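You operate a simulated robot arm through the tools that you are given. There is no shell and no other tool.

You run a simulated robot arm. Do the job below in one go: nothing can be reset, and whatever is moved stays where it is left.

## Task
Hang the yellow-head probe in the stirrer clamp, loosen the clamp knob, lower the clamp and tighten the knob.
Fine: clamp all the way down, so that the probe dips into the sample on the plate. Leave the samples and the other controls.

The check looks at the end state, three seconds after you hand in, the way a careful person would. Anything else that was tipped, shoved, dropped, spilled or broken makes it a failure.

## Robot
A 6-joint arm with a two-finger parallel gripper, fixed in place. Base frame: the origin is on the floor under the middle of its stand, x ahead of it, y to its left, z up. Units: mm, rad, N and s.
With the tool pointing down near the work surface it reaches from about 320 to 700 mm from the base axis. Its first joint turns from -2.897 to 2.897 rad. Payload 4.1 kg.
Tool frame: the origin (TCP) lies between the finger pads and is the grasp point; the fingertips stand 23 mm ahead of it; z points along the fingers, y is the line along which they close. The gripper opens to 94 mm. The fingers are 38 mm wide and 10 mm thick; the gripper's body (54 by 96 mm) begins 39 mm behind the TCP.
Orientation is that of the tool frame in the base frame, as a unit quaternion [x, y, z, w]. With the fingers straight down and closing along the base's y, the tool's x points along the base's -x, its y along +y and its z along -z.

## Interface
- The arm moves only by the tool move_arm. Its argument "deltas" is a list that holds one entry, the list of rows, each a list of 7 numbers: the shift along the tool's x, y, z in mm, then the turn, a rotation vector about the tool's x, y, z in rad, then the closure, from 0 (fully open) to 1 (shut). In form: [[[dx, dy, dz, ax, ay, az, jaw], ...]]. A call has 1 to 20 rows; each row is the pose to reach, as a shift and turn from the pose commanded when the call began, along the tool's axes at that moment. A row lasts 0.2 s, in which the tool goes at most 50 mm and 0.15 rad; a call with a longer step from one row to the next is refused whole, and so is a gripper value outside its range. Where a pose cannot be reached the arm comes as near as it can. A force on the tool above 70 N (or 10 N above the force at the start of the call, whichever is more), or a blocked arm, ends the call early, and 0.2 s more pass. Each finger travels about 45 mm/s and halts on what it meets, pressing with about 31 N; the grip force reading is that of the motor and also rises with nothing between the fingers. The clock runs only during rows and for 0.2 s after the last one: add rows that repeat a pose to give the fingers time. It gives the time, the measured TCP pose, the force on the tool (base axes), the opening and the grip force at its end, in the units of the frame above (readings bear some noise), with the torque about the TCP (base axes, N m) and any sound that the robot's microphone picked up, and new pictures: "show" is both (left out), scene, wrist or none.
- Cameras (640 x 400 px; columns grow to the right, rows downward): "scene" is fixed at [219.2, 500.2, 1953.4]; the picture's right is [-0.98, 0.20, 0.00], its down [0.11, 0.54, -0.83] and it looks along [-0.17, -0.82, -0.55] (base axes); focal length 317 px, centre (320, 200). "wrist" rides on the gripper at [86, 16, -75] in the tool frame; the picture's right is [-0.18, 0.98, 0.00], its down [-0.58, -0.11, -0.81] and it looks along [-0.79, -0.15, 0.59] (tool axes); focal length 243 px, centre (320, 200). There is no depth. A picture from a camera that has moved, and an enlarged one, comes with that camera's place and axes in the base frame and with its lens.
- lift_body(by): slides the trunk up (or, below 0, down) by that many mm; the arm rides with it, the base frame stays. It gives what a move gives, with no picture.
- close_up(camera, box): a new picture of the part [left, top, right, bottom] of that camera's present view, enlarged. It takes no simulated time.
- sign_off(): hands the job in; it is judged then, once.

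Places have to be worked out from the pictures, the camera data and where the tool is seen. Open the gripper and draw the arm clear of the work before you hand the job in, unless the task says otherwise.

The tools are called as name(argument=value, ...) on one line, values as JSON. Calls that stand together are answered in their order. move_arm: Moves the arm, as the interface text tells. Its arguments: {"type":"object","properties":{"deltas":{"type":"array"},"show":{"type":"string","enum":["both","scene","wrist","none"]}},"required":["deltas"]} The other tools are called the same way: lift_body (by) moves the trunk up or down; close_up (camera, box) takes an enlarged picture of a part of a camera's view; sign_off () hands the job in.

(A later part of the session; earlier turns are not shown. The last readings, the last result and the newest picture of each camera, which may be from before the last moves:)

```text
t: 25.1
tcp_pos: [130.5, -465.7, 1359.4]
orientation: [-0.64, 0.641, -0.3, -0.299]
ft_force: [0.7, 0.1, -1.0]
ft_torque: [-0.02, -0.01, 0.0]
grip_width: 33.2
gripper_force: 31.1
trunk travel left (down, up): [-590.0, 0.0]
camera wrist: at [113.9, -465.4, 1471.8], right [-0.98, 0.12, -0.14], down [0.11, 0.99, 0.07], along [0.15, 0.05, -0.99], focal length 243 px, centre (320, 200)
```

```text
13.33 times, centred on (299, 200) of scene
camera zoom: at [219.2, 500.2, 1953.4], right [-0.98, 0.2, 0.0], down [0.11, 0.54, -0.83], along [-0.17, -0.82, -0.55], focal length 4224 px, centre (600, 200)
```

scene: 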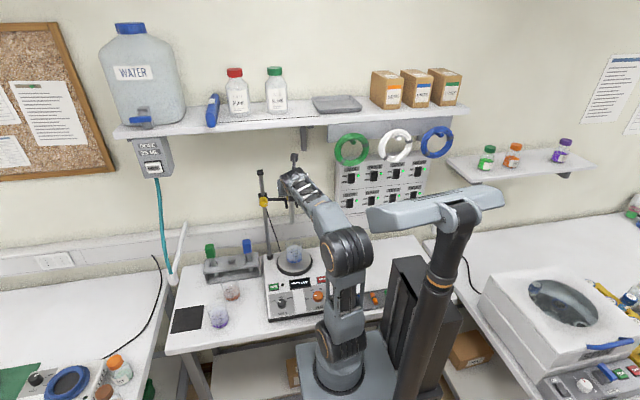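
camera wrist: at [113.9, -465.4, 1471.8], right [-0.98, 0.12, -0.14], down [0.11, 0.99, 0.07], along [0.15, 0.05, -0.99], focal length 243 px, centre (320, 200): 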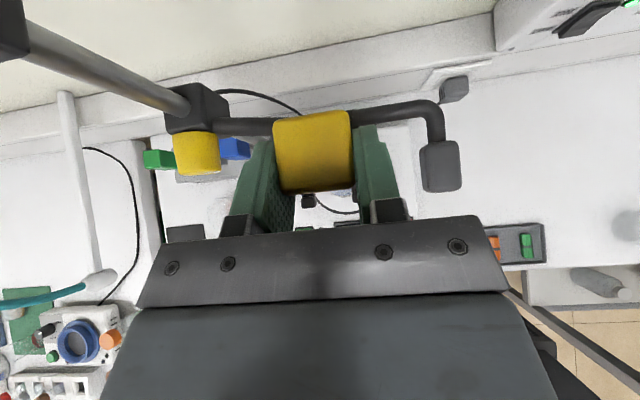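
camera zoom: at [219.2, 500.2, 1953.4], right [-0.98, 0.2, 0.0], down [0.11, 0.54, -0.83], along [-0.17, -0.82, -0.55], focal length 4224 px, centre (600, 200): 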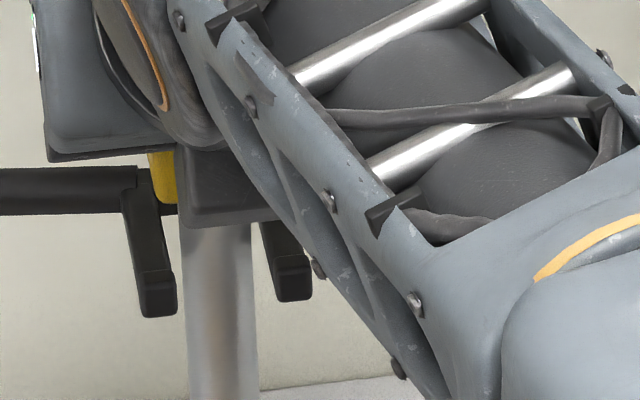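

The stem sits about 1–2 mm toward -x of the gap centre, so I'll shift +1.5 mm in x. I'll also lower 18 mm, checking for contact force.

move_arm(deltas=[[[0, -1.5, 0, 0, 0, 0, 1.0], [-3.8, -1.5, 3.2, 0, 0, 0, 1.0], [-7.6, -1.5, 6.4, 0, 0, 0, 1.0], [-10.7, -1.5, 9.0, 0, 0, 0, 1.0], [-13.8, -1.5, 11.6, 0, 0, 0, 1.0], [-13.8, -1.5, 11.6, 0, 0, 0, 1.0]]], show="scene")

close_up(camera="scene", box=[275, 185, 323, 215])

close_up(camera="wrist", box=[260, 150, 388, 230])

```text
t: 26.5
tcp_pos: [131.3, -467.0, 1341.1]
orientation: [-0.64, 0.641, -0.299, -0.299]
ft_force: [0.0, -0.4, -0.4]
ft_torque: [0.02, 0.02, -0.04]
grip_width: 33.4
gripper_force: 30.1
trunk travel left (down, up): [-590.0, 0.0]
```

scene: 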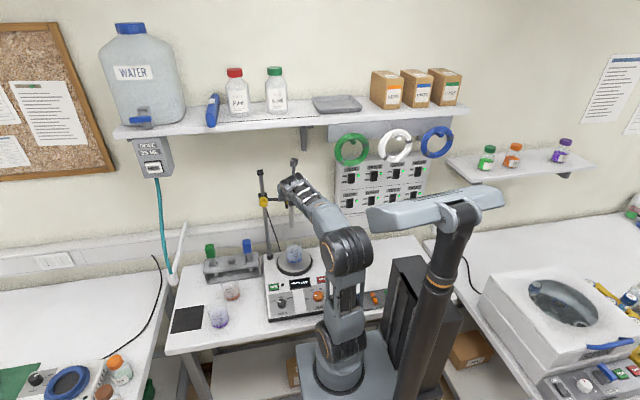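

```text
13.33 times, centred on (299, 200) of scene
camera zoom: at [219.2, 500.2, 1953.4], right [-0.98, 0.2, 0.0], down [0.11, 0.54, -0.83], along [-0.17, -0.82, -0.55], focal length 4224 px, centre (600, 200)
```

zoom: 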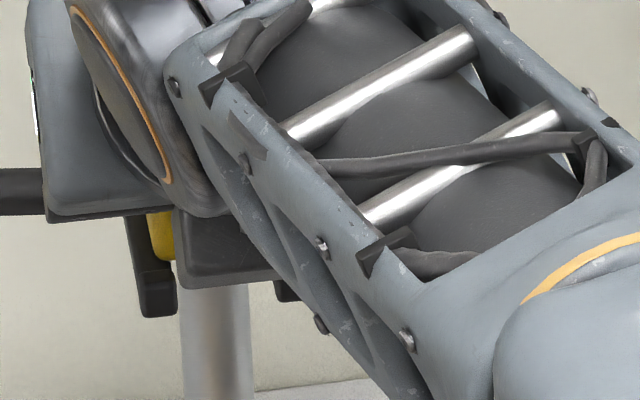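

```text
5.00 times, centred on (324, 190) of wrist
camera zoom: at [115.5, -465.1, 1453.4], right [-0.98, 0.12, -0.14], down [0.11, 0.99, 0.07], along [0.15, 0.05, -0.99], focal length 1213 px, centre (300, 250)
```

zoom: 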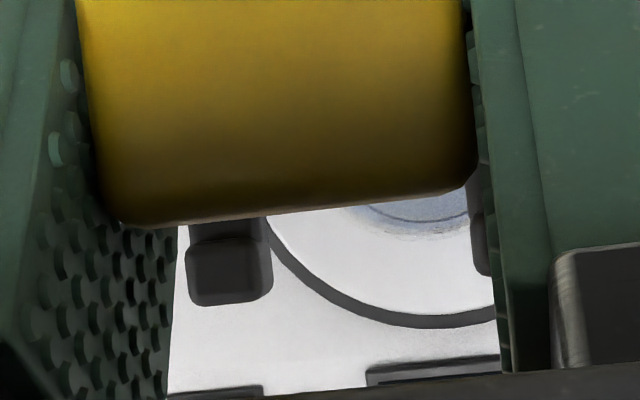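

No contact yet, with force around 0. The head bottom should be at about 1307, a few mm above the prongs, so I'll lower in small steps.

move_arm(deltas=[[[-1.5, 0, 1.3, 0, 0, 0, 1.0], [-3.1, 0, 2.6, 0, 0, 0, 1.0], [-3.1, 0, 2.6, 0, 0, 0, 1.0]]], show="none")

move_arm(deltas=[[[-0.8, 0, 0.6, 0, 0, 0, 1.0], [-1.5, 0, 1.3, 0, 0, 0, 1.0], [-1.5, 0, 1.3, 0, 0, 0, 1.0]]], show="none")

```text
t: 27.3
tcp_pos: [130.4, -466.4, 1339.2]
orientation: [-0.639, 0.64, -0.303, -0.301]
ft_force: [0.3, -4.7, 18.3]
ft_torque: [-0.04, 0.09, -0.03]
grip_width: 33.3
gripper_force: 31.2
trunk travel left (down, up): [-590.0, 0.0]
```

```text
t: 28.1
tcp_pos: [130.9, -465.6, 1339.0]
orientation: [-0.639, 0.639, -0.304, -0.302]
ft_force: [1.2, -5.0, 31.4]
ft_torque: [-0.09, 0.03, 0.0]
grip_width: 33.6
gripper_force: 30.8
trunk travel left (down, up): [-590.0, 0.0]
```

Contact at TCP z≈1339, pressing 31 N. I'll ease back up about 4.5 mm to relieve the load and look at whether the head is on the prongs or on the lips.

move_arm(deltas=[[[1.7, 0, -1.4, 0, 0, 0, 1.0], [3.4, 0, -2.9, 0, 0, 0, 1.0], [3.4, 0, -2.9, 0, 0, 0, 1.0]]])

close_up(camera="scene", box=[275, 185, 323, 215])

close_up(camera="wrist", box=[260, 150, 388, 230])

close_up(camera="wrist", box=[140, 60, 480, 240])

```text
t: 28.9
tcp_pos: [131.3, -466.5, 1337.3]
orientation: [0.641, -0.64, 0.301, 0.297]
ft_force: [0.3, -3.3, 11.7]
ft_torque: [-0.51, -0.04, -0.01]
grip_width: 33.3
gripper_force: 31.5
trunk travel left (down, up): [-590.0, 0.0]
camera wrist: at [115.5, -465.2, 1451.1], right [-0.98, 0.12, -0.14], down [0.11, 0.99, 0.07], along [0.15, 0.06, -0.99], focal length 243 px, centre (320, 200)
```

scene: 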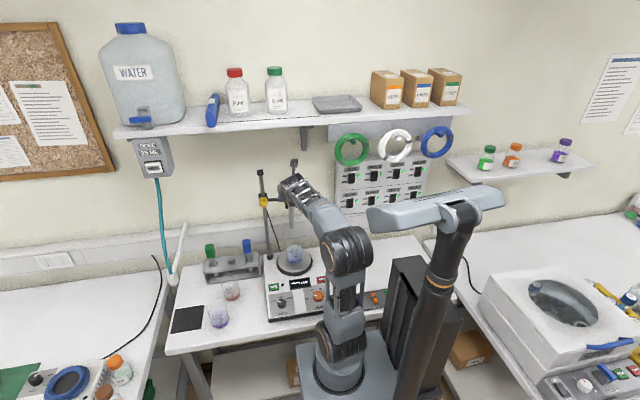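
wrist: 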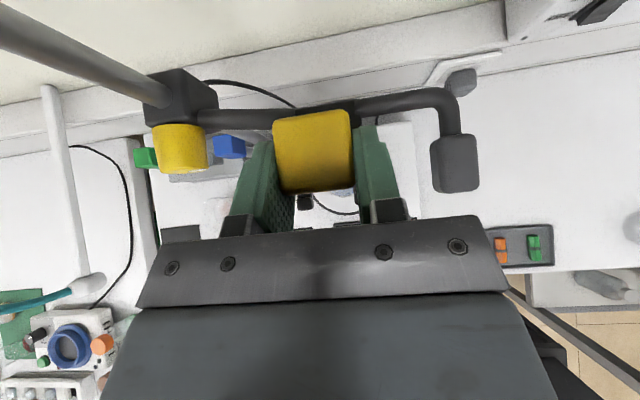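

```text
13.33 times, centred on (299, 200) of scene
camera zoom: at [219.2, 500.2, 1953.4], right [-0.98, 0.2, 0.0], down [0.11, 0.54, -0.83], along [-0.17, -0.82, -0.55], focal length 4224 px, centre (600, 200)
```

zoom: 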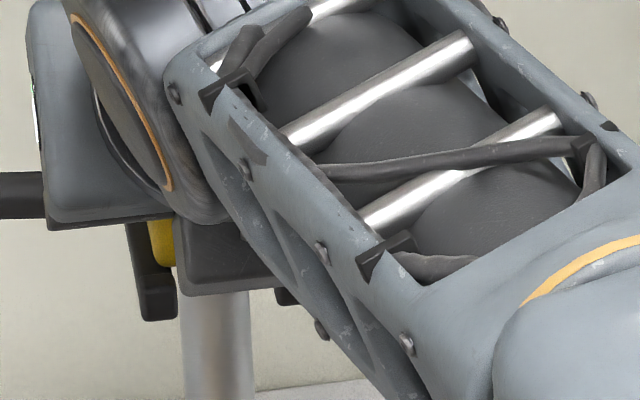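

```text
5.00 times, centred on (324, 190) of wrist
camera zoom: at [115.5, -465.2, 1451.1], right [-0.98, 0.12, -0.14], down [0.11, 0.99, 0.07], along [0.15, 0.06, -0.99], focal length 1213 px, centre (300, 250)
```

zoom: 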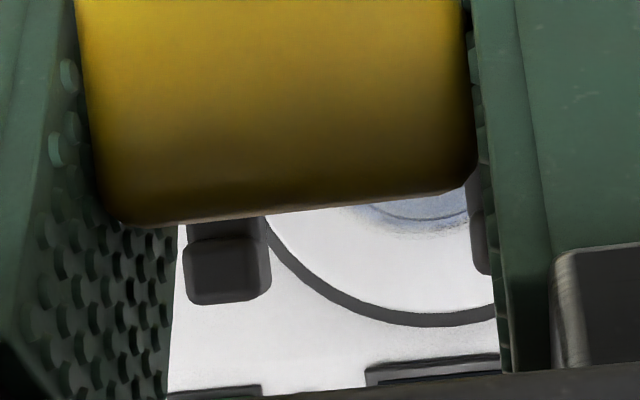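

```text
1.88 times, centred on (310, 150) of wrist
camera zoom: at [115.5, -465.2, 1451.1], right [-0.98, 0.12, -0.14], down [0.11, 0.99, 0.07], along [0.15, 0.06, -0.99], focal length 457 px, centre (339, 294)
```

zoom: 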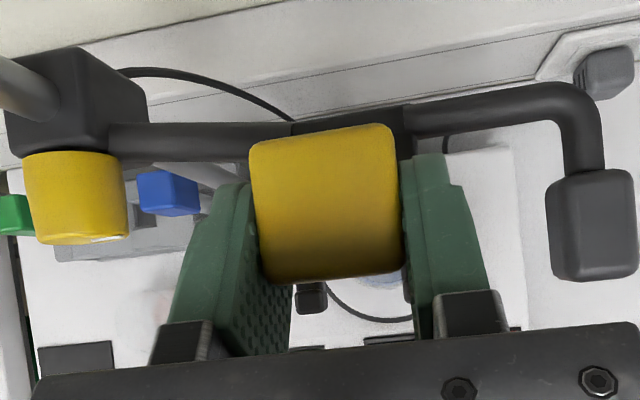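

The lip stands about 2 mm in front of the head, and re-triangulating the prong tip puts the prong top at about 1303. So the head bottom is resting on the prongs themselves. I'll ease up another 1.5 mm to bring the contact force near zero before releasing.

move_arm(deltas=[[[0.6, 0, -0.5, 0, 0, 0, 1.0], [1.15, 0, -0.95, 0, 0, 0, 1.0], [1.15, 0, -0.95, 0, 0, 0, 1.0]]], show="none")

```text
t: 29.7
tcp_pos: [132.1, -465.8, 1338.6]
orientation: [-0.641, 0.642, -0.299, -0.298]
ft_force: [-0.5, 0.6, -0.5]
ft_torque: [0.03, 0.01, -0.04]
grip_width: 33.3
gripper_force: 30.9
trunk travel left (down, up): [-590.0, 0.0]
```

Force is about zero now, so the head is at or within about 1 mm of the prongs. I'll open to 55 mm and check.

move_arm(deltas=[[[0, 0, 0, 0, 0, 0, 0.6], [0, 0, 0, 0, 0, 0, 0.5], [0, 0, 0, 0, 0, 0, 0.415], [0, 0, 0, 0, 0, 0, 0.415], [0, 0, 0, 0, 0, 0, 0.415]]])

close_up(camera="wrist", box=[140, 60, 480, 240])

close_up(camera="scene", box=[255, 170, 351, 230])

```text
t: 30.9
tcp_pos: [131.7, -465.7, 1341.6]
orientation: [0.641, -0.641, 0.3, 0.299]
ft_force: [0.1, 0.5, 0.1]
ft_torque: [-0.02, 0.02, 0.0]
grip_width: 55.1
gripper_force: 0.0
trunk travel left (down, up): [-590.0, 0.0]
camera wrist: at [115.6, -465.4, 1453.2], right [-0.98, 0.12, -0.14], down [0.11, 0.99, 0.07], along [0.15, 0.05, -0.99], focal length 243 px, centre (320, 200)
```

scene: 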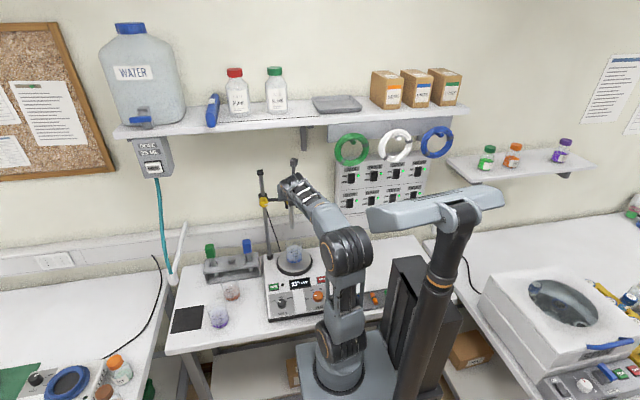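
wrist: 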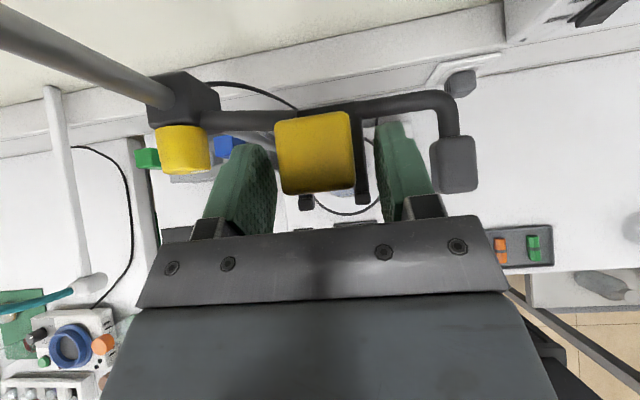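

```text
1.88 times, centred on (310, 150) of wrist
camera zoom: at [115.6, -465.4, 1453.2], right [-0.98, 0.12, -0.14], down [0.11, 0.99, 0.07], along [0.15, 0.05, -0.99], focal length 457 px, centre (339, 294)
```

zoom: 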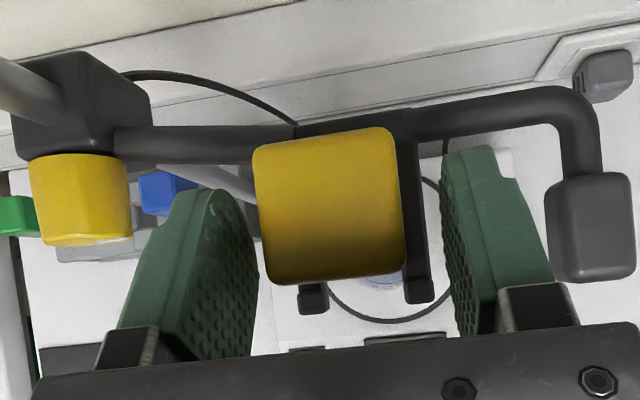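

```text
6.67 times, centred on (303, 200) of scene
camera zoom: at [219.2, 500.2, 1953.4], right [-0.98, 0.2, 0.0], down [0.11, 0.54, -0.83], along [-0.17, -0.82, -0.55], focal length 2112 px, centre (433, 200)
```

zoom: 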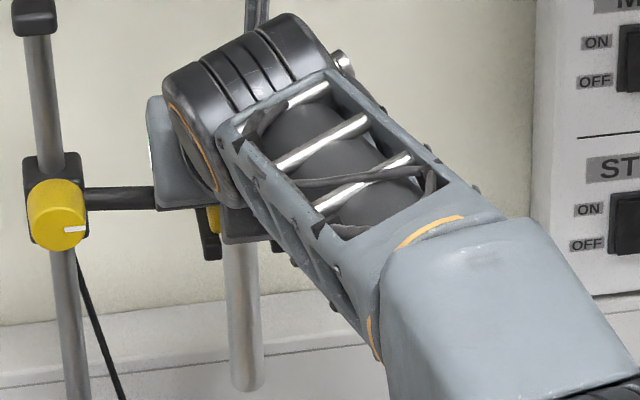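

The head rests on both prongs with the stem between them, and the lips are in front. I'll retreat along the tool axis, up and back, well clear of the probe.

move_arm(deltas=[[[0, 0, -15, 0, 0, 0, 0.415], [0, 0, -35, 0, 0, 0, 0.415], [0, 0, -60, 0, 0, 0, 0.415], [0, 0, -90, 0, 0, 0, 0.415], [0, 0, -120, 0, 0, 0, 0.415]]])

close_up(camera="wrist", box=[140, 0, 480, 200])

close_up(camera="scene", box=[255, 170, 351, 230])

```text
t: 32.1
tcp_pos: [130.6, -373.7, 1417.7]
orientation: [-0.64, 0.641, -0.3, -0.299]
ft_force: [-0.1, 0.4, 0.5]
ft_torque: [0.0, 0.02, 0.04]
grip_width: 54.9
gripper_force: 0.2
trunk travel left (down, up): [-590.0, 0.0]
camera wrist: at [114.8, -372.2, 1531.2], right [-0.98, 0.12, -0.14], down [0.11, 0.99, 0.07], along [0.15, 0.05, -0.99], focal length 243 px, centre (320, 200)
```

scene: 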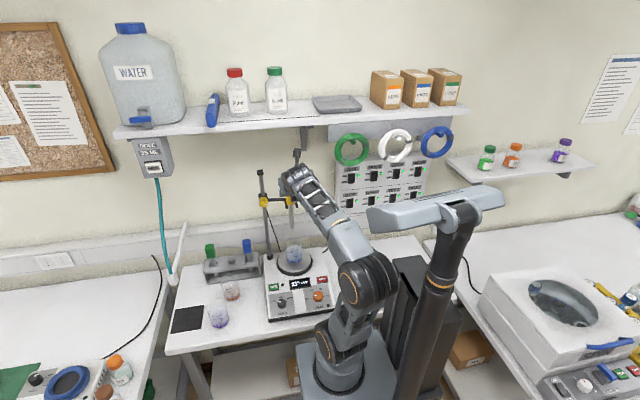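
wrist: 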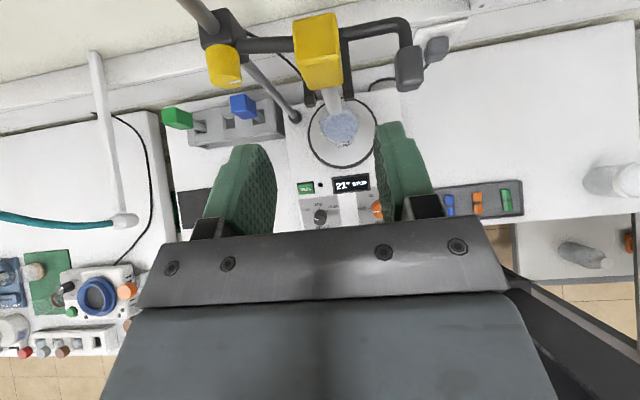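

```text
1.88 times, centred on (310, 100) of wrist
camera zoom: at [114.8, -372.2, 1531.2], right [-0.98, 0.12, -0.14], down [0.11, 0.99, 0.07], along [0.15, 0.05, -0.99], focal length 457 px, centre (339, 388)
```

zoom: 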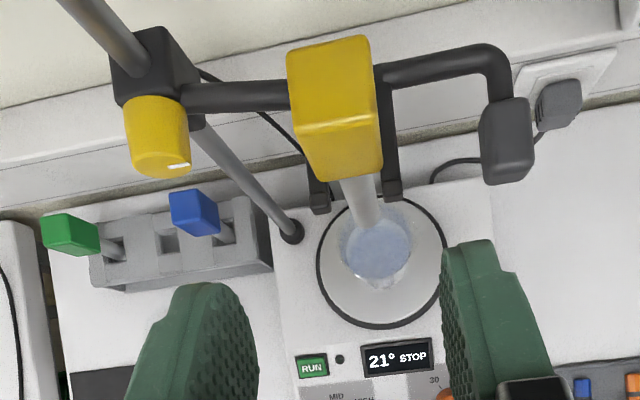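

```text
6.67 times, centred on (303, 200) of scene
camera zoom: at [219.2, 500.2, 1953.4], right [-0.98, 0.2, 0.0], down [0.11, 0.54, -0.83], along [-0.17, -0.82, -0.55], focal length 2112 px, centre (433, 200)
```

zoom: 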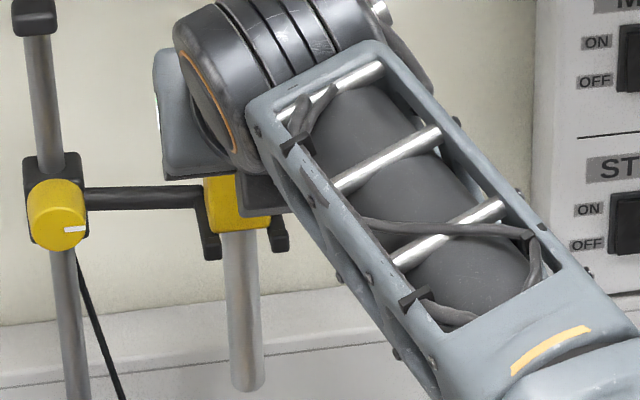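

The stirrer display now reads "21° STOP", so the hung probe is registering. The knob axis works out near (229.5, y, 1300), with its front face at about y=-482 and its mark at 3 o'clock. I'll lower the trunk 100 mm for reach, then level the gripper and stand off in front of the knob.

lift_body(by=-100)

move_arm(deltas=[[[0, -20, 0, 0, 0.14, 0, 0.415], [6, -45, 0, 0, 0.28, 0, 0.415], [10, -70, 10, 0, 0.42, 0, 0.415], [10, -90, 18, 0, 0.56, 0, 0.415], [10, -98.9, 26, 0, 0.7, 0, 0.415], [9.6, -98.9, 39.2, 0, 0.7, 0, 0.415], [9.6, -98.9, 39.2, 0, 0.7, 0, 0.415]]])

```text
t: 33.4
tcp_pos: [131.3, -372.8, 1317.4]
orientation: [-0.64, 0.641, -0.3, -0.299]
ft_force: [0.5, 0.0, 0.0]
ft_torque: [-0.03, 0.04, 0.01]
grip_width: 55.0
gripper_force: 0.0
trunk travel left (down, up): [-490.0, 100.0]
```

```text
t: 35.0
tcp_pos: [230.8, -410.9, 1300.3]
orientation: [0.498, -0.499, 0.502, 0.501]
ft_force: [-0.1, -0.2, 0.5]
ft_torque: [-0.03, 0.0, -0.02]
grip_width: 55.3
gripper_force: 0.1
trunk travel left (down, up): [-490.0, 100.0]
camera wrist: at [214.0, -337.1, 1385.3], right [-0.98, 0.0, -0.19], down [0.11, 0.8, -0.58], along [0.15, -0.59, -0.79], focal length 243 px, centre (320, 200)
```

scene: 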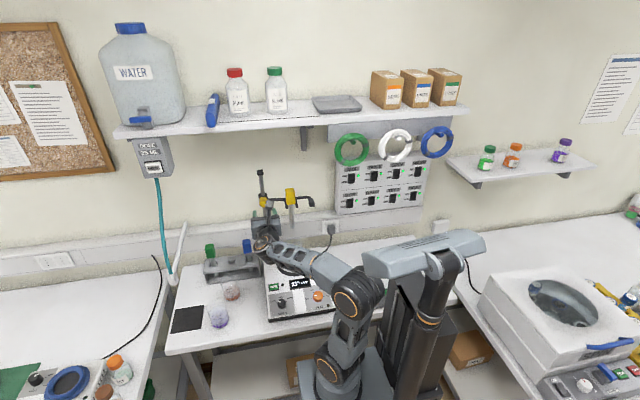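
wrist: 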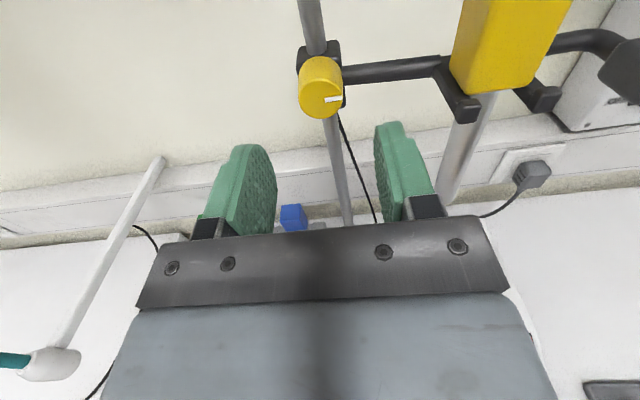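

The scene and wrist views are now clear. I'll enlarge the knob in the wrist view and the hung probe in the scene view.

close_up(camera="wrist", box=[270, 20, 398, 130])

close_up(camera="scene", box=[245, 165, 341, 225])

close_up(camera="wrist", box=[400, 0, 640, 150])

```text
3.64 times, centred on (334, 75) of wrist
camera zoom: at [214.0, -337.1, 1385.3], right [-0.98, 0.0, -0.19], down [0.11, 0.8, -0.58], along [0.15, -0.59, -0.79], focal length 882 px, centre (269, 654)
```

zoom: 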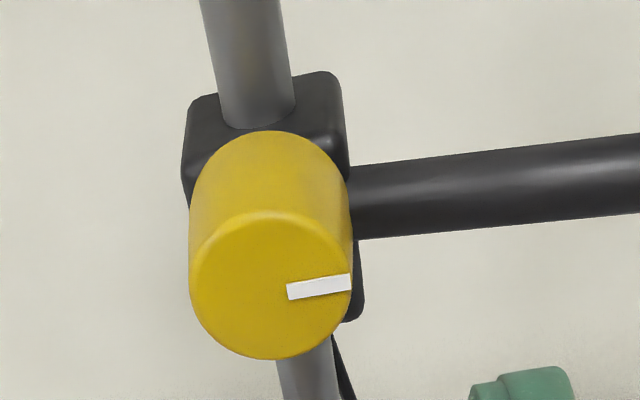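

```text
6.67 times, centred on (293, 195) of scene
camera zoom: at [219.2, 500.2, 1953.4], right [-0.98, 0.2, 0.0], down [0.11, 0.54, -0.83], along [-0.17, -0.82, -0.55], focal length 2112 px, centre (500, 233)
```

zoom: 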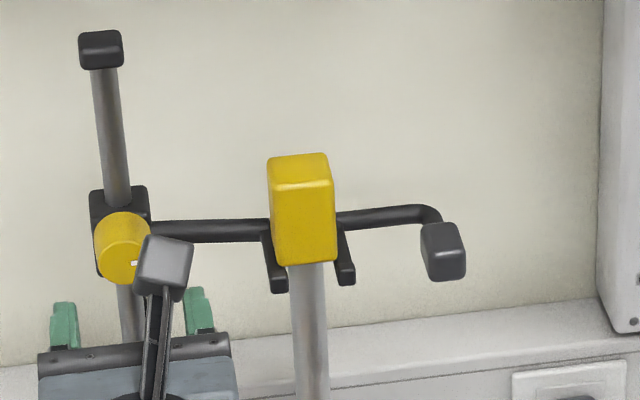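

```text
2.67 times, centred on (520, 75) of wrist
camera zoom: at [214.0, -337.1, 1385.3], right [-0.98, 0.0, -0.19], down [0.11, 0.8, -0.58], along [0.15, -0.59, -0.79], focal length 647 px, centre (-213, 533)
```

zoom: 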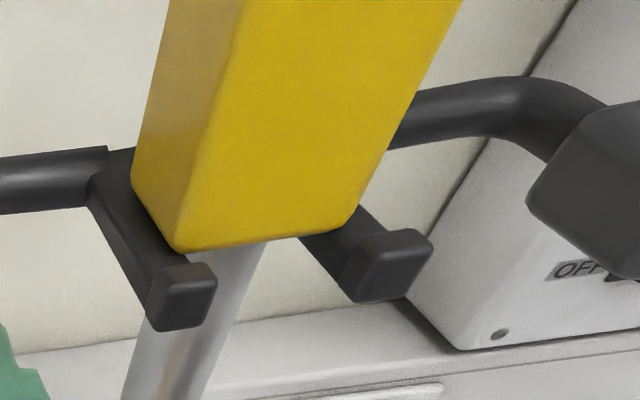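

The probe hangs cleanly behind the lips. The knob is about 30 mm across, its axis near x=230 and z about 1297–1300. I'll roll the gripper -90° here, the loosening direction, to test the wrist's range and get a side view that pins down the knob's height.

move_arm(deltas=[[[0, 0, 0, 0, 0, -0.143, 0.415], [0, 0, 0, 0, 0, -0.286, 0.415], [0, 0, 0, 0, 0, -0.428, 0.415], [0, 0, 0, 0, 0, -0.571, 0.415], [0, 0, 0, 0, 0, -0.714, 0.415], [0, 0, 0, 0, 0, -0.857, 0.415], [0, 0, 0, 0, 0, -1.0, 0.415], [0, 0, 0, 0, 0, -1.142, 0.415], [0, 0, 0, 0, 0, -1.285, 0.415], [0, 0, 0, 0, 0, -1.428, 0.415], [0, 0, 0, 0, 0, -1.571, 0.415], [0, 0, 0, 0, 0, -1.571, 0.415]]])

close_up(camera="wrist", box=[240, 20, 440, 145])

```text
t: 37.6
tcp_pos: [229.8, -409.9, 1300.4]
orientation: [0.706, -0.001, 0.0, 0.709]
ft_force: [0.1, 0.3, 0.0]
ft_torque: [-0.01, 0.02, -0.02]
grip_width: 54.8
gripper_force: 0.1
trunk travel left (down, up): [-490.0, 100.0]
camera wrist: at [316.7, -336.5, 1315.2], right [-0.18, 0.0, 0.98], down [-0.58, 0.81, -0.11], along [-0.79, -0.59, -0.15], focal length 243 px, centre (320, 200)
```

scene: 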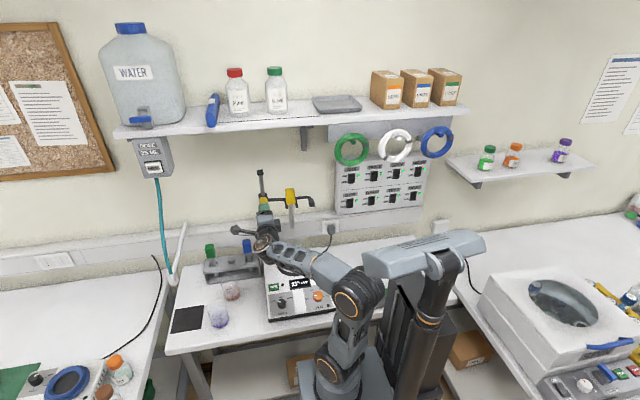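
wrist: 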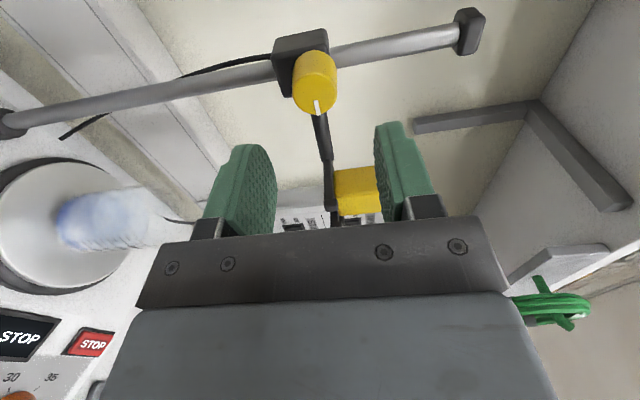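

```text
3.20 times, centred on (340, 82) of wrist
camera zoom: at [316.7, -336.5, 1315.2], right [-0.18, 0.0, 0.98], down [-0.58, 0.81, -0.11], along [-0.79, -0.59, -0.15], focal length 776 px, centre (256, 576)
```

zoom: 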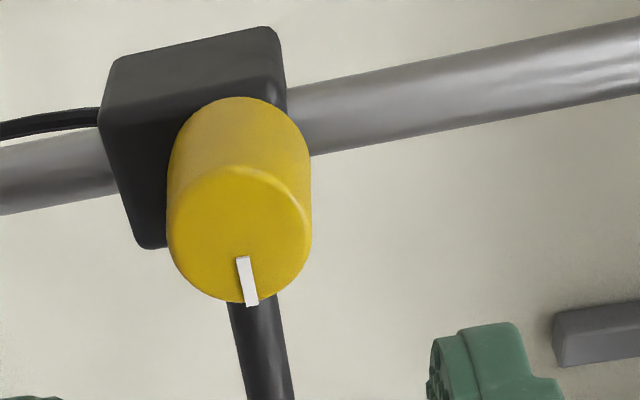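

The -90° roll is reachable. Triangulating the two views puts the knob's face centre at about (230.7,-488.4,1295.5) with a 30 mm diameter, and the side bar's front at about y=-505. I'll roll back to zero and drop 4.9 mm onto the knob axis, still at stand-off.

move_arm(deltas=[[[0, -4.9, 0, 0, 0, 0.143, 0.415], [0, -4.9, 0, 0, 0, 0.286, 0.415], [0, -4.9, 0, 0, 0, 0.428, 0.415], [0, -4.9, 0, 0, 0, 0.571, 0.415], [0, -4.9, 0, 0, 0, 0.714, 0.415], [0, -4.9, 0, 0, 0, 0.857, 0.415], [0, -4.9, 0, 0, 0, 1.0, 0.415], [0, -4.9, 0, 0, 0, 1.142, 0.415], [0, -4.9, 0, 0, 0, 1.285, 0.415], [0, -4.9, 0, 0, 0, 1.428, 0.415], [0, -4.9, 0, 0, 0, 1.571, 0.415], [0, -4.9, 0, 0, 0, 1.571, 0.415]]], show="wrist")

close_up(camera="wrist", box=[240, 40, 440, 165])

```text
t: 40.2
tcp_pos: [229.8, -410.6, 1294.8]
orientation: [0.498, -0.501, 0.502, 0.5]
ft_force: [-0.7, -0.4, 0.0]
ft_torque: [0.02, 0.04, -0.01]
grip_width: 55.0
gripper_force: 0.1
trunk travel left (down, up): [-490.0, 100.0]
camera wrist: at [213.5, -336.2, 1380.5], right [-0.98, 0.0, -0.19], down [0.11, 0.8, -0.58], along [0.15, -0.59, -0.79], focal length 243 px, centre (320, 200)
```

wrist: 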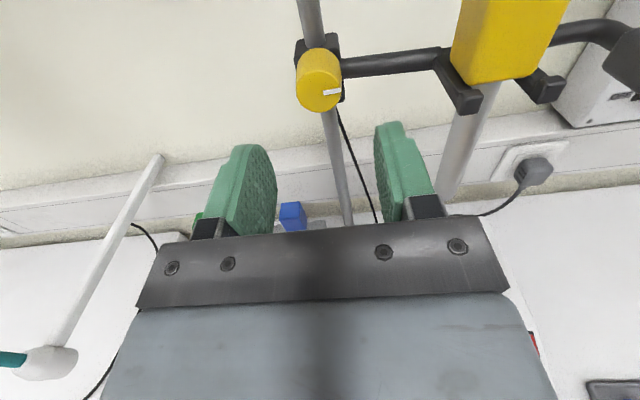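

```text
3.20 times, centred on (340, 102) of wrist
camera zoom: at [213.5, -336.2, 1380.5], right [-0.98, 0.0, -0.19], down [0.11, 0.8, -0.58], along [0.15, -0.59, -0.79], focal length 776 px, centre (256, 512)
```

zoom: 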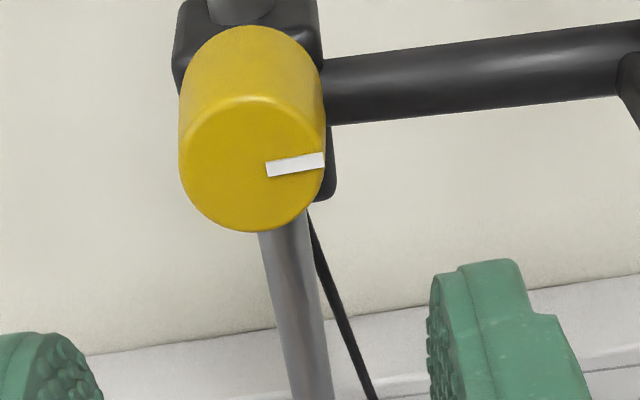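

The knob is centred on the tool axis to within 1 mm. I'll advance 67.5 mm so the fingertips overlap it by about 12 mm while staying in front of the side bar.

move_arm(deltas=[[[0, 0, 20, 0, 0, 0, 0.415], [0, 0, 38, 0, 0, 0, 0.415], [0, 0, 52, 0, 0, 0, 0.415], [0, 0, 61, 0, 0, 0, 0.415], [0, 0, 67.5, 0, 0, 0, 0.415], [0, 0, 67.5, 0, 0, 0, 0.415]]])

close_up(camera="wrist", box=[200, 60, 440, 240])

```text
t: 41.6
tcp_pos: [229.9, -478.0, 1295.5]
orientation: [0.498, -0.5, 0.501, 0.501]
ft_force: [0.1, -0.2, 0.4]
ft_torque: [-0.01, -0.02, 0.01]
grip_width: 55.1
gripper_force: 0.1
trunk travel left (down, up): [-490.0, 100.0]
camera wrist: at [214.1, -403.7, 1380.4], right [-0.98, 0.0, -0.19], down [0.11, 0.8, -0.58], along [0.15, -0.59, -0.79], focal length 243 px, centre (320, 200)
```

scene: 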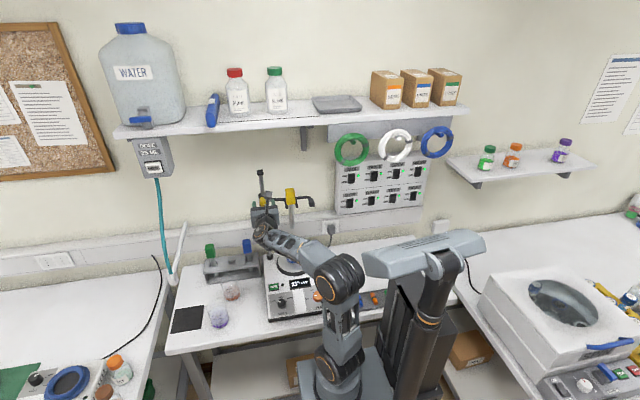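
wrist: 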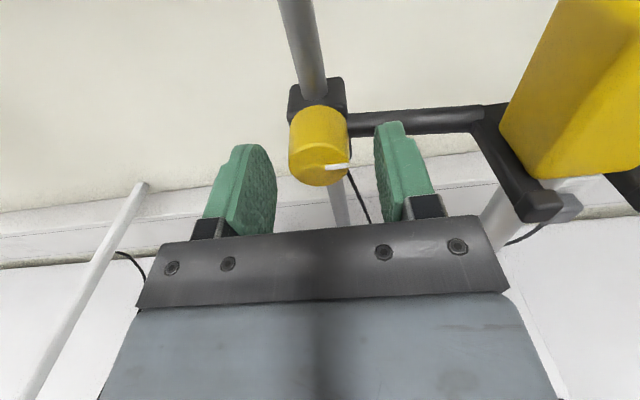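

```text
2.22 times, centred on (320, 150) of wrist
camera zoom: at [214.1, -403.7, 1380.4], right [-0.98, 0.0, -0.19], down [0.11, 0.8, -0.58], along [0.15, -0.59, -0.79], focal length 539 px, centre (320, 311)
```

zoom: 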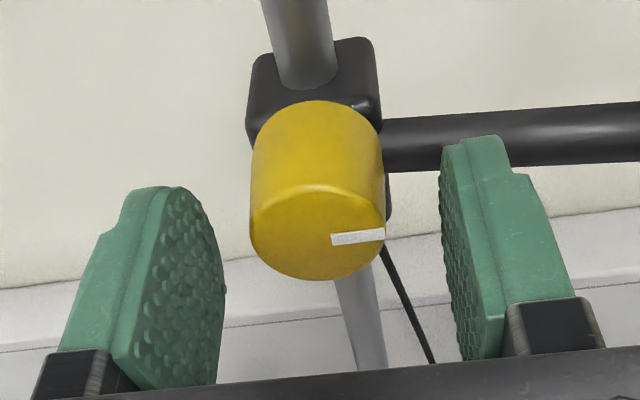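

The knob face is confirmed at y≈-488.7, between the fingertips. I'll close on the knob.

move_arm(deltas=[[[0, 0, 0, 0, 0, 0, 0.6], [0, 0, 0, 0, 0, 0, 0.8], [0, 0, 0, 0, 0, 0, 1.0], [0, 0, 0, 0, 0, 0, 1.0], [0, 0, 0, 0, 0, 0, 1.0]]], show="wrist")

```text
t: 42.8
tcp_pos: [230.5, -477.9, 1295.3]
orientation: [0.498, -0.5, 0.502, 0.501]
ft_force: [0.7, -0.3, 0.7]
ft_torque: [-0.06, 0.01, 0.06]
grip_width: 30.6
gripper_force: 45.2
trunk travel left (down, up): [-490.0, 100.0]
camera wrist: at [214.4, -403.6, 1380.4], right [-0.98, 0.0, -0.19], down [0.11, 0.8, -0.58], along [0.15, -0.59, -0.79], focal length 243 px, centre (320, 200)
```

wrist: 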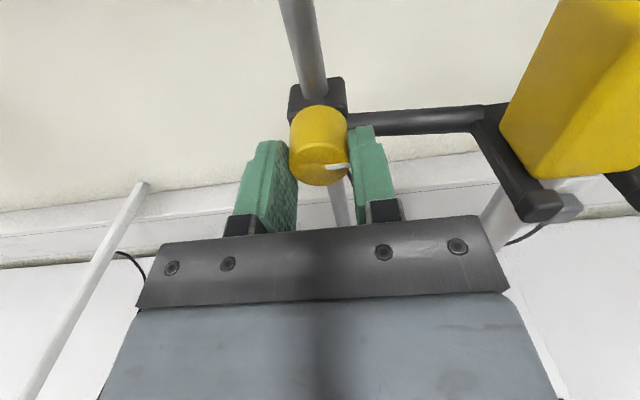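

Gripped at 30.6 mm with almost no side force, so it is well centred. I'll start loosening counter-clockwise (negative about tool z) by 0.4 rad, watching torque and the mark.

move_arm(deltas=[[[0, 0, 0, 0, 0, -0.1, 1.0], [0, 0, 0, 0, 0, -0.2, 1.0], [0, 0, 0, 0, 0, -0.3, 1.0], [0, 0, 0, 0, 0, -0.4, 1.0], [0, 0, 0, 0, 0, -0.4, 1.0]]], show="wrist")

close_up(camera="wrist", box=[200, 60, 440, 240])

```text
t: 44.0
tcp_pos: [230.1, -477.1, 1297.2]
orientation: [0.588, -0.391, 0.391, 0.591]
ft_force: [-1.9, 3.5, -4.0]
ft_torque: [0.07, 0.03, -0.03]
grip_width: 30.6
gripper_force: 45.1
trunk travel left (down, up): [-490.0, 100.0]
camera wrist: at [248.8, -403.6, 1380.1], right [-0.98, 0.0, 0.21], down [-0.12, 0.8, -0.58], along [-0.17, -0.59, -0.79], focal length 243 px, centre (320, 200)
```

wrist: 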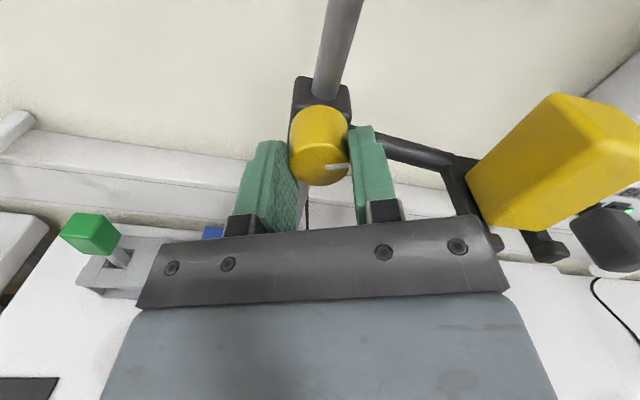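

```text
2.22 times, centred on (320, 150) of wrist
camera zoom: at [248.8, -403.6, 1380.1], right [-0.98, 0.0, 0.21], down [-0.12, 0.8, -0.58], along [-0.17, -0.59, -0.79], focal length 539 px, centre (320, 311)
```

zoom: 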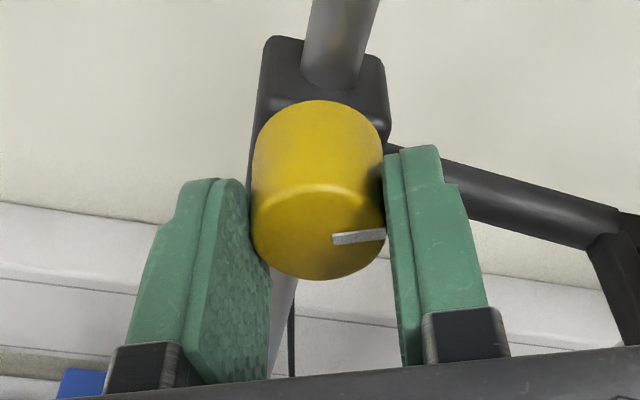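

The mark turned with the gripper, so the knob is rotating freely with little torque. I'll continue another 0.6 rad.

move_arm(deltas=[[[0, 0, 0, 0, 0, -0.1, 1.0], [0, 0, 0, 0, 0, -0.2, 1.0], [0, 0, 0, 0, 0, -0.3, 1.0], [0, 0, 0, 0, 0, -0.4, 1.0], [0, 0, 0, 0, 0, -0.5, 1.0], [0, 0, 0, 0, 0, -0.6, 1.0], [0, 0, 0, 0, 0, -0.6, 1.0]]], show="wrist")

close_up(camera="wrist", box=[200, 60, 440, 240])

```text
t: 45.6
tcp_pos: [227.9, -478.1, 1295.7]
orientation: [0.677, -0.2, 0.2, 0.68]
ft_force: [-5.0, 0.1, 1.0]
ft_torque: [-0.14, 0.02, 0.07]
grip_width: 30.4
gripper_force: 44.9
trunk travel left (down, up): [-490.0, 100.0]
camera wrist: at [293.3, -403.7, 1355.0], right [-0.69, 0.0, 0.73], down [-0.43, 0.81, -0.41], along [-0.59, -0.59, -0.55], focal length 243 px, centre (320, 200)
```

wrist: 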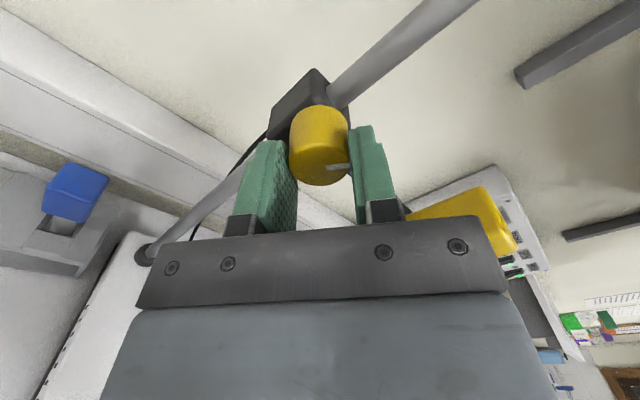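

```text
2.22 times, centred on (320, 150) of wrist
camera zoom: at [293.3, -403.7, 1355.0], right [-0.69, 0.0, 0.73], down [-0.43, 0.81, -0.41], along [-0.59, -0.59, -0.55], focal length 539 px, centre (320, 311)
```

zoom: 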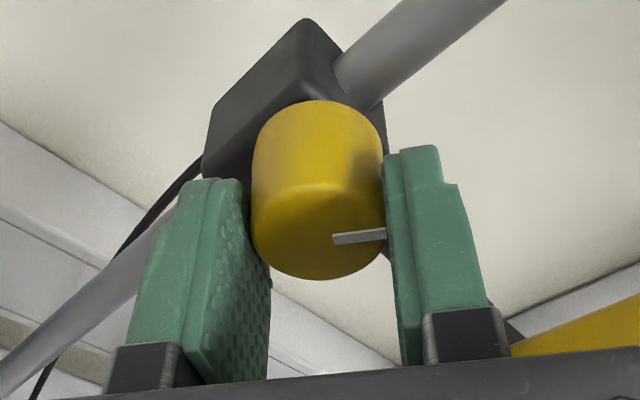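

Now 1.0 rad loose with no resistance. I'll bring it to a full quarter turn.

move_arm(deltas=[[[0, 0, 0, 0, 0, -0.1, 1.0], [0, 0, 0, 0, 0, -0.2, 1.0], [0, 0, 0, 0, 0, -0.3, 1.0], [0, 0, 0, 0, 0, -0.4, 1.0], [0, 0, 0, 0, 0, -0.5, 1.0], [0, 0, 0, 0, 0, -0.571, 1.0], [0, 0, 0, 0, 0, -0.571, 1.0]]])

close_up(camera="wrist", box=[200, 60, 440, 240])

close_up(camera="scene", box=[245, 165, 341, 225])

```text
t: 47.2
tcp_pos: [228.5, -478.3, 1295.7]
orientation: [0.705, -0.002, 0.0, 0.709]
ft_force: [-7.4, 1.6, 0.5]
ft_torque: [0.0, -0.08, 0.01]
grip_width: 30.3
gripper_force: 45.2
trunk travel left (down, up): [-490.0, 100.0]
camera wrist: at [315.6, -403.9, 1310.8], right [-0.19, 0.0, 0.98], down [-0.58, 0.81, -0.11], along [-0.79, -0.59, -0.15], focal length 243 px, centre (320, 200)
```

scene: 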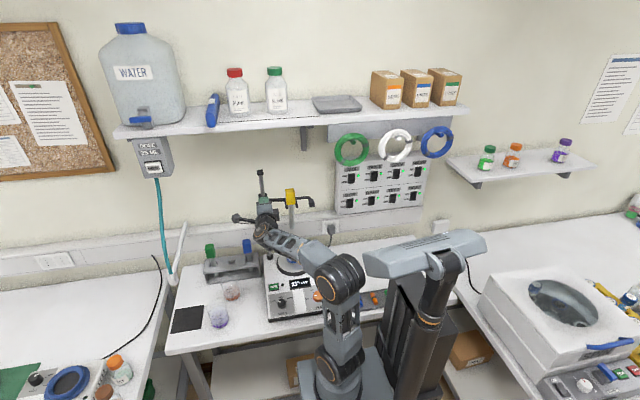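
wrist: 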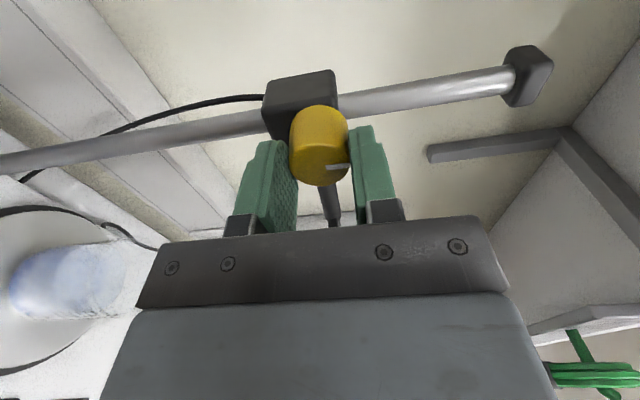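

```text
2.22 times, centred on (320, 150) of wrist
camera zoom: at [315.6, -403.9, 1310.8], right [-0.19, 0.0, 0.98], down [-0.58, 0.81, -0.11], along [-0.79, -0.59, -0.15], focal length 539 px, centre (320, 311)
```

zoom: 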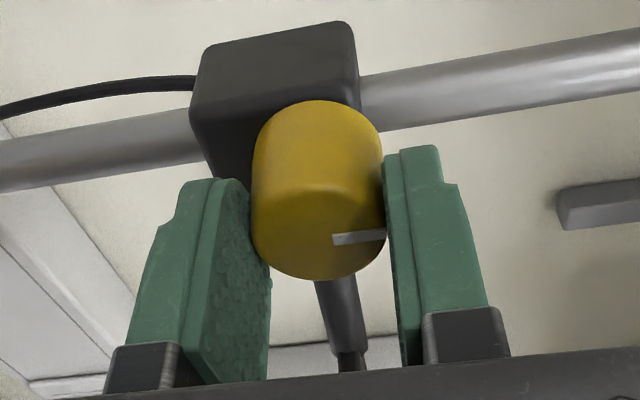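

```text
6.67 times, centred on (293, 195) of scene
camera zoom: at [219.2, 500.2, 1953.4], right [-0.98, 0.2, 0.0], down [0.11, 0.54, -0.83], along [-0.17, -0.82, -0.55], focal length 2112 px, centre (500, 233)
```

zoom: 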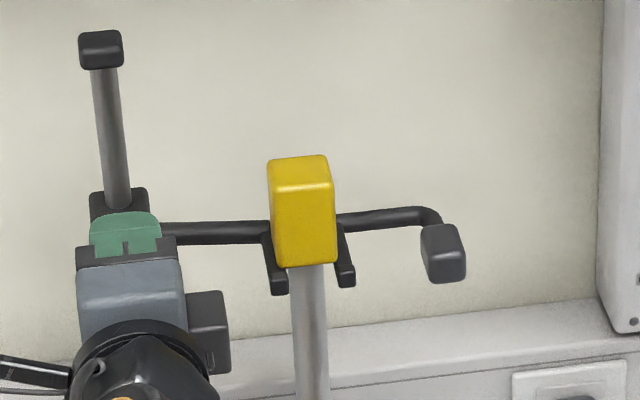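

The mark is now at 12 o'clock, a quarter turn loose, with the clamp still held in the gripper. I'll relieve the small side load and try lowering 12 mm to see whether the clamp slides.

move_arm(deltas=[[[-1.0, 0, 0, 0, 0, 0, 1.0], [-1.2, -4, 0, 0, 0, 0, 1.0], [-1.2, -8, 0, 0, 0, 0, 1.0], [-1.2, -12, 0, 0, 0, 0, 1.0], [-1.2, -12, 0, 0, 0, 0, 1.0]]], show="scene")

close_up(camera="scene", box=[245, 165, 341, 225])

```text
t: 48.4
tcp_pos: [228.7, -478.0, 1282.5]
orientation: [0.706, -0.001, 0.001, 0.708]
ft_force: [-4.5, -0.4, 0.5]
ft_torque: [0.02, -0.01, 0.23]
grip_width: 30.5
gripper_force: 44.4
trunk travel left (down, up): [-490.0, 100.0]
```

scene: 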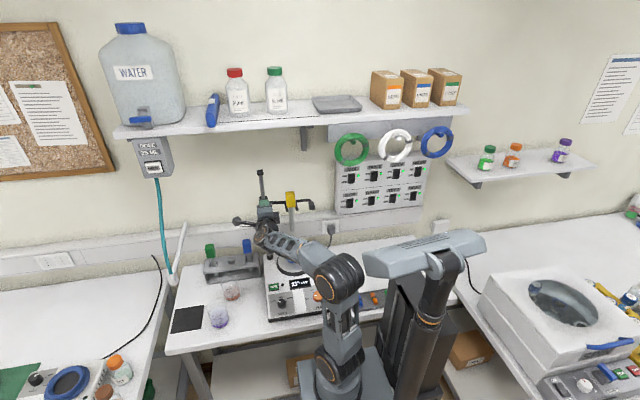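

```text
6.67 times, centred on (293, 195) of scene
camera zoom: at [219.2, 500.2, 1953.4], right [-0.98, 0.2, 0.0], down [0.11, 0.54, -0.83], along [-0.17, -0.82, -0.55], focal length 2112 px, centre (500, 233)
```

zoom: 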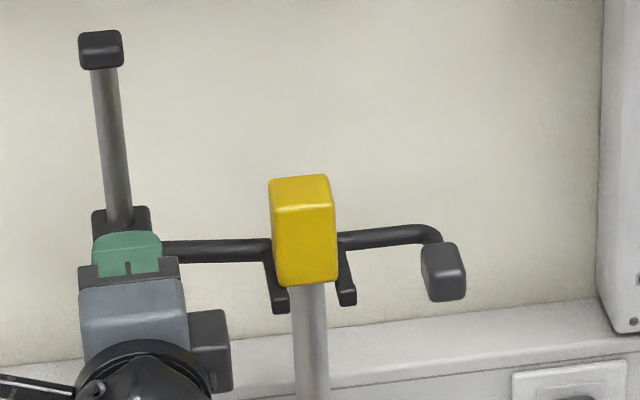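

The clamp slides down smoothly with the gripper and there is no resistance. I'll lower a further 50 mm, then check the probe tip against the beaker.

move_arm(deltas=[[[0, -6, 0, 0, 0, 0, 1.0], [0, -12, 0, 0, 0, 0, 1.0], [0, -18, 0, 0, 0, 0, 1.0], [0, -24, 0, 0, 0, 0, 1.0], [0, -30, 0, 0, 0, 0, 1.0], [0, -36, 0, 0, 0, 0, 1.0], [0, -43, 0, 0, 0, 0, 1.0], [0, -50, 0, 0, 0, 0, 1.0], [0, -50, 0, 0, 0, 0, 1.0]]])

close_up(camera="scene", box=[240, 180, 352, 280])

close_up(camera="wrist", box=[0, 60, 440, 335])

```text
t: 50.4
tcp_pos: [228.2, -478.7, 1232.8]
orientation: [0.707, -0.001, 0.0, 0.708]
ft_force: [-1.1, 3.5, 0.0]
ft_torque: [-0.03, -0.03, -0.04]
grip_width: 30.4
gripper_force: 44.5
trunk travel left (down, up): [-490.0, 100.0]
camera wrist: at [315.5, -403.7, 1247.8], right [-0.19, 0.0, 0.98], down [-0.58, 0.81, -0.11], along [-0.79, -0.59, -0.15], focal length 243 px, centre (320, 200)
```

scene: 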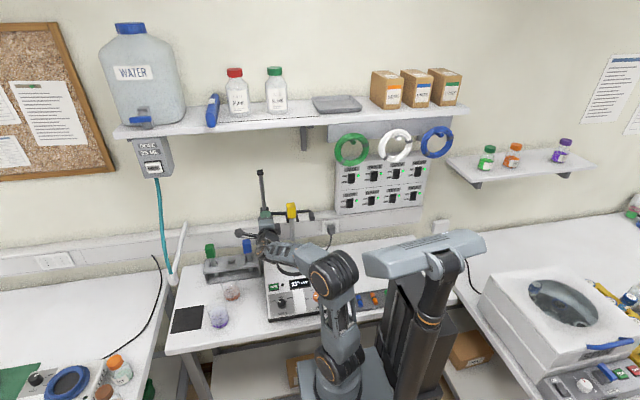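
wrist: 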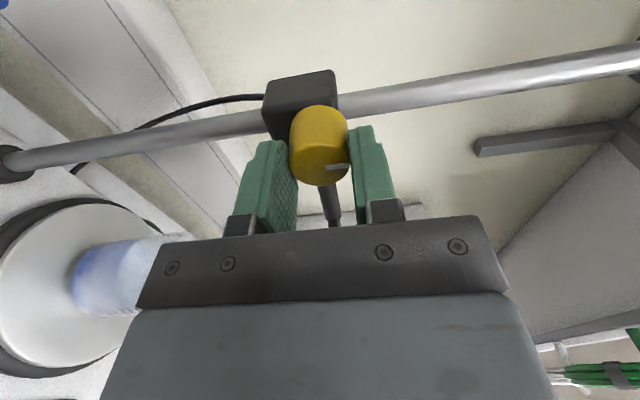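

```text
4.00 times, centred on (296, 230) of scene
camera zoom: at [219.2, 500.2, 1953.4], right [-0.98, 0.2, 0.0], down [0.11, 0.54, -0.83], along [-0.17, -0.82, -0.55], focal length 1267 px, centre (416, 80)
```

zoom: 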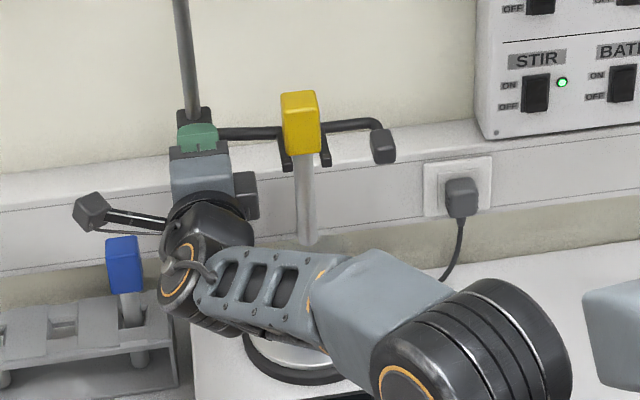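

```text
1.45 times, centred on (220, 198) of wrist
camera zoom: at [315.5, -403.7, 1247.8], right [-0.19, 0.0, 0.98], down [-0.58, 0.81, -0.11], along [-0.79, -0.59, -0.15], focal length 353 px, centre (466, 204)
```

zoom: 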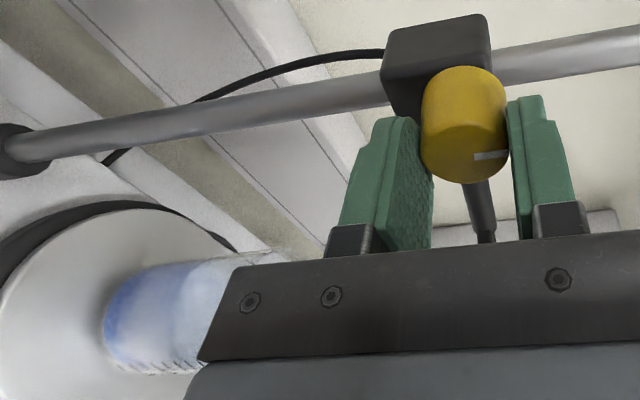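

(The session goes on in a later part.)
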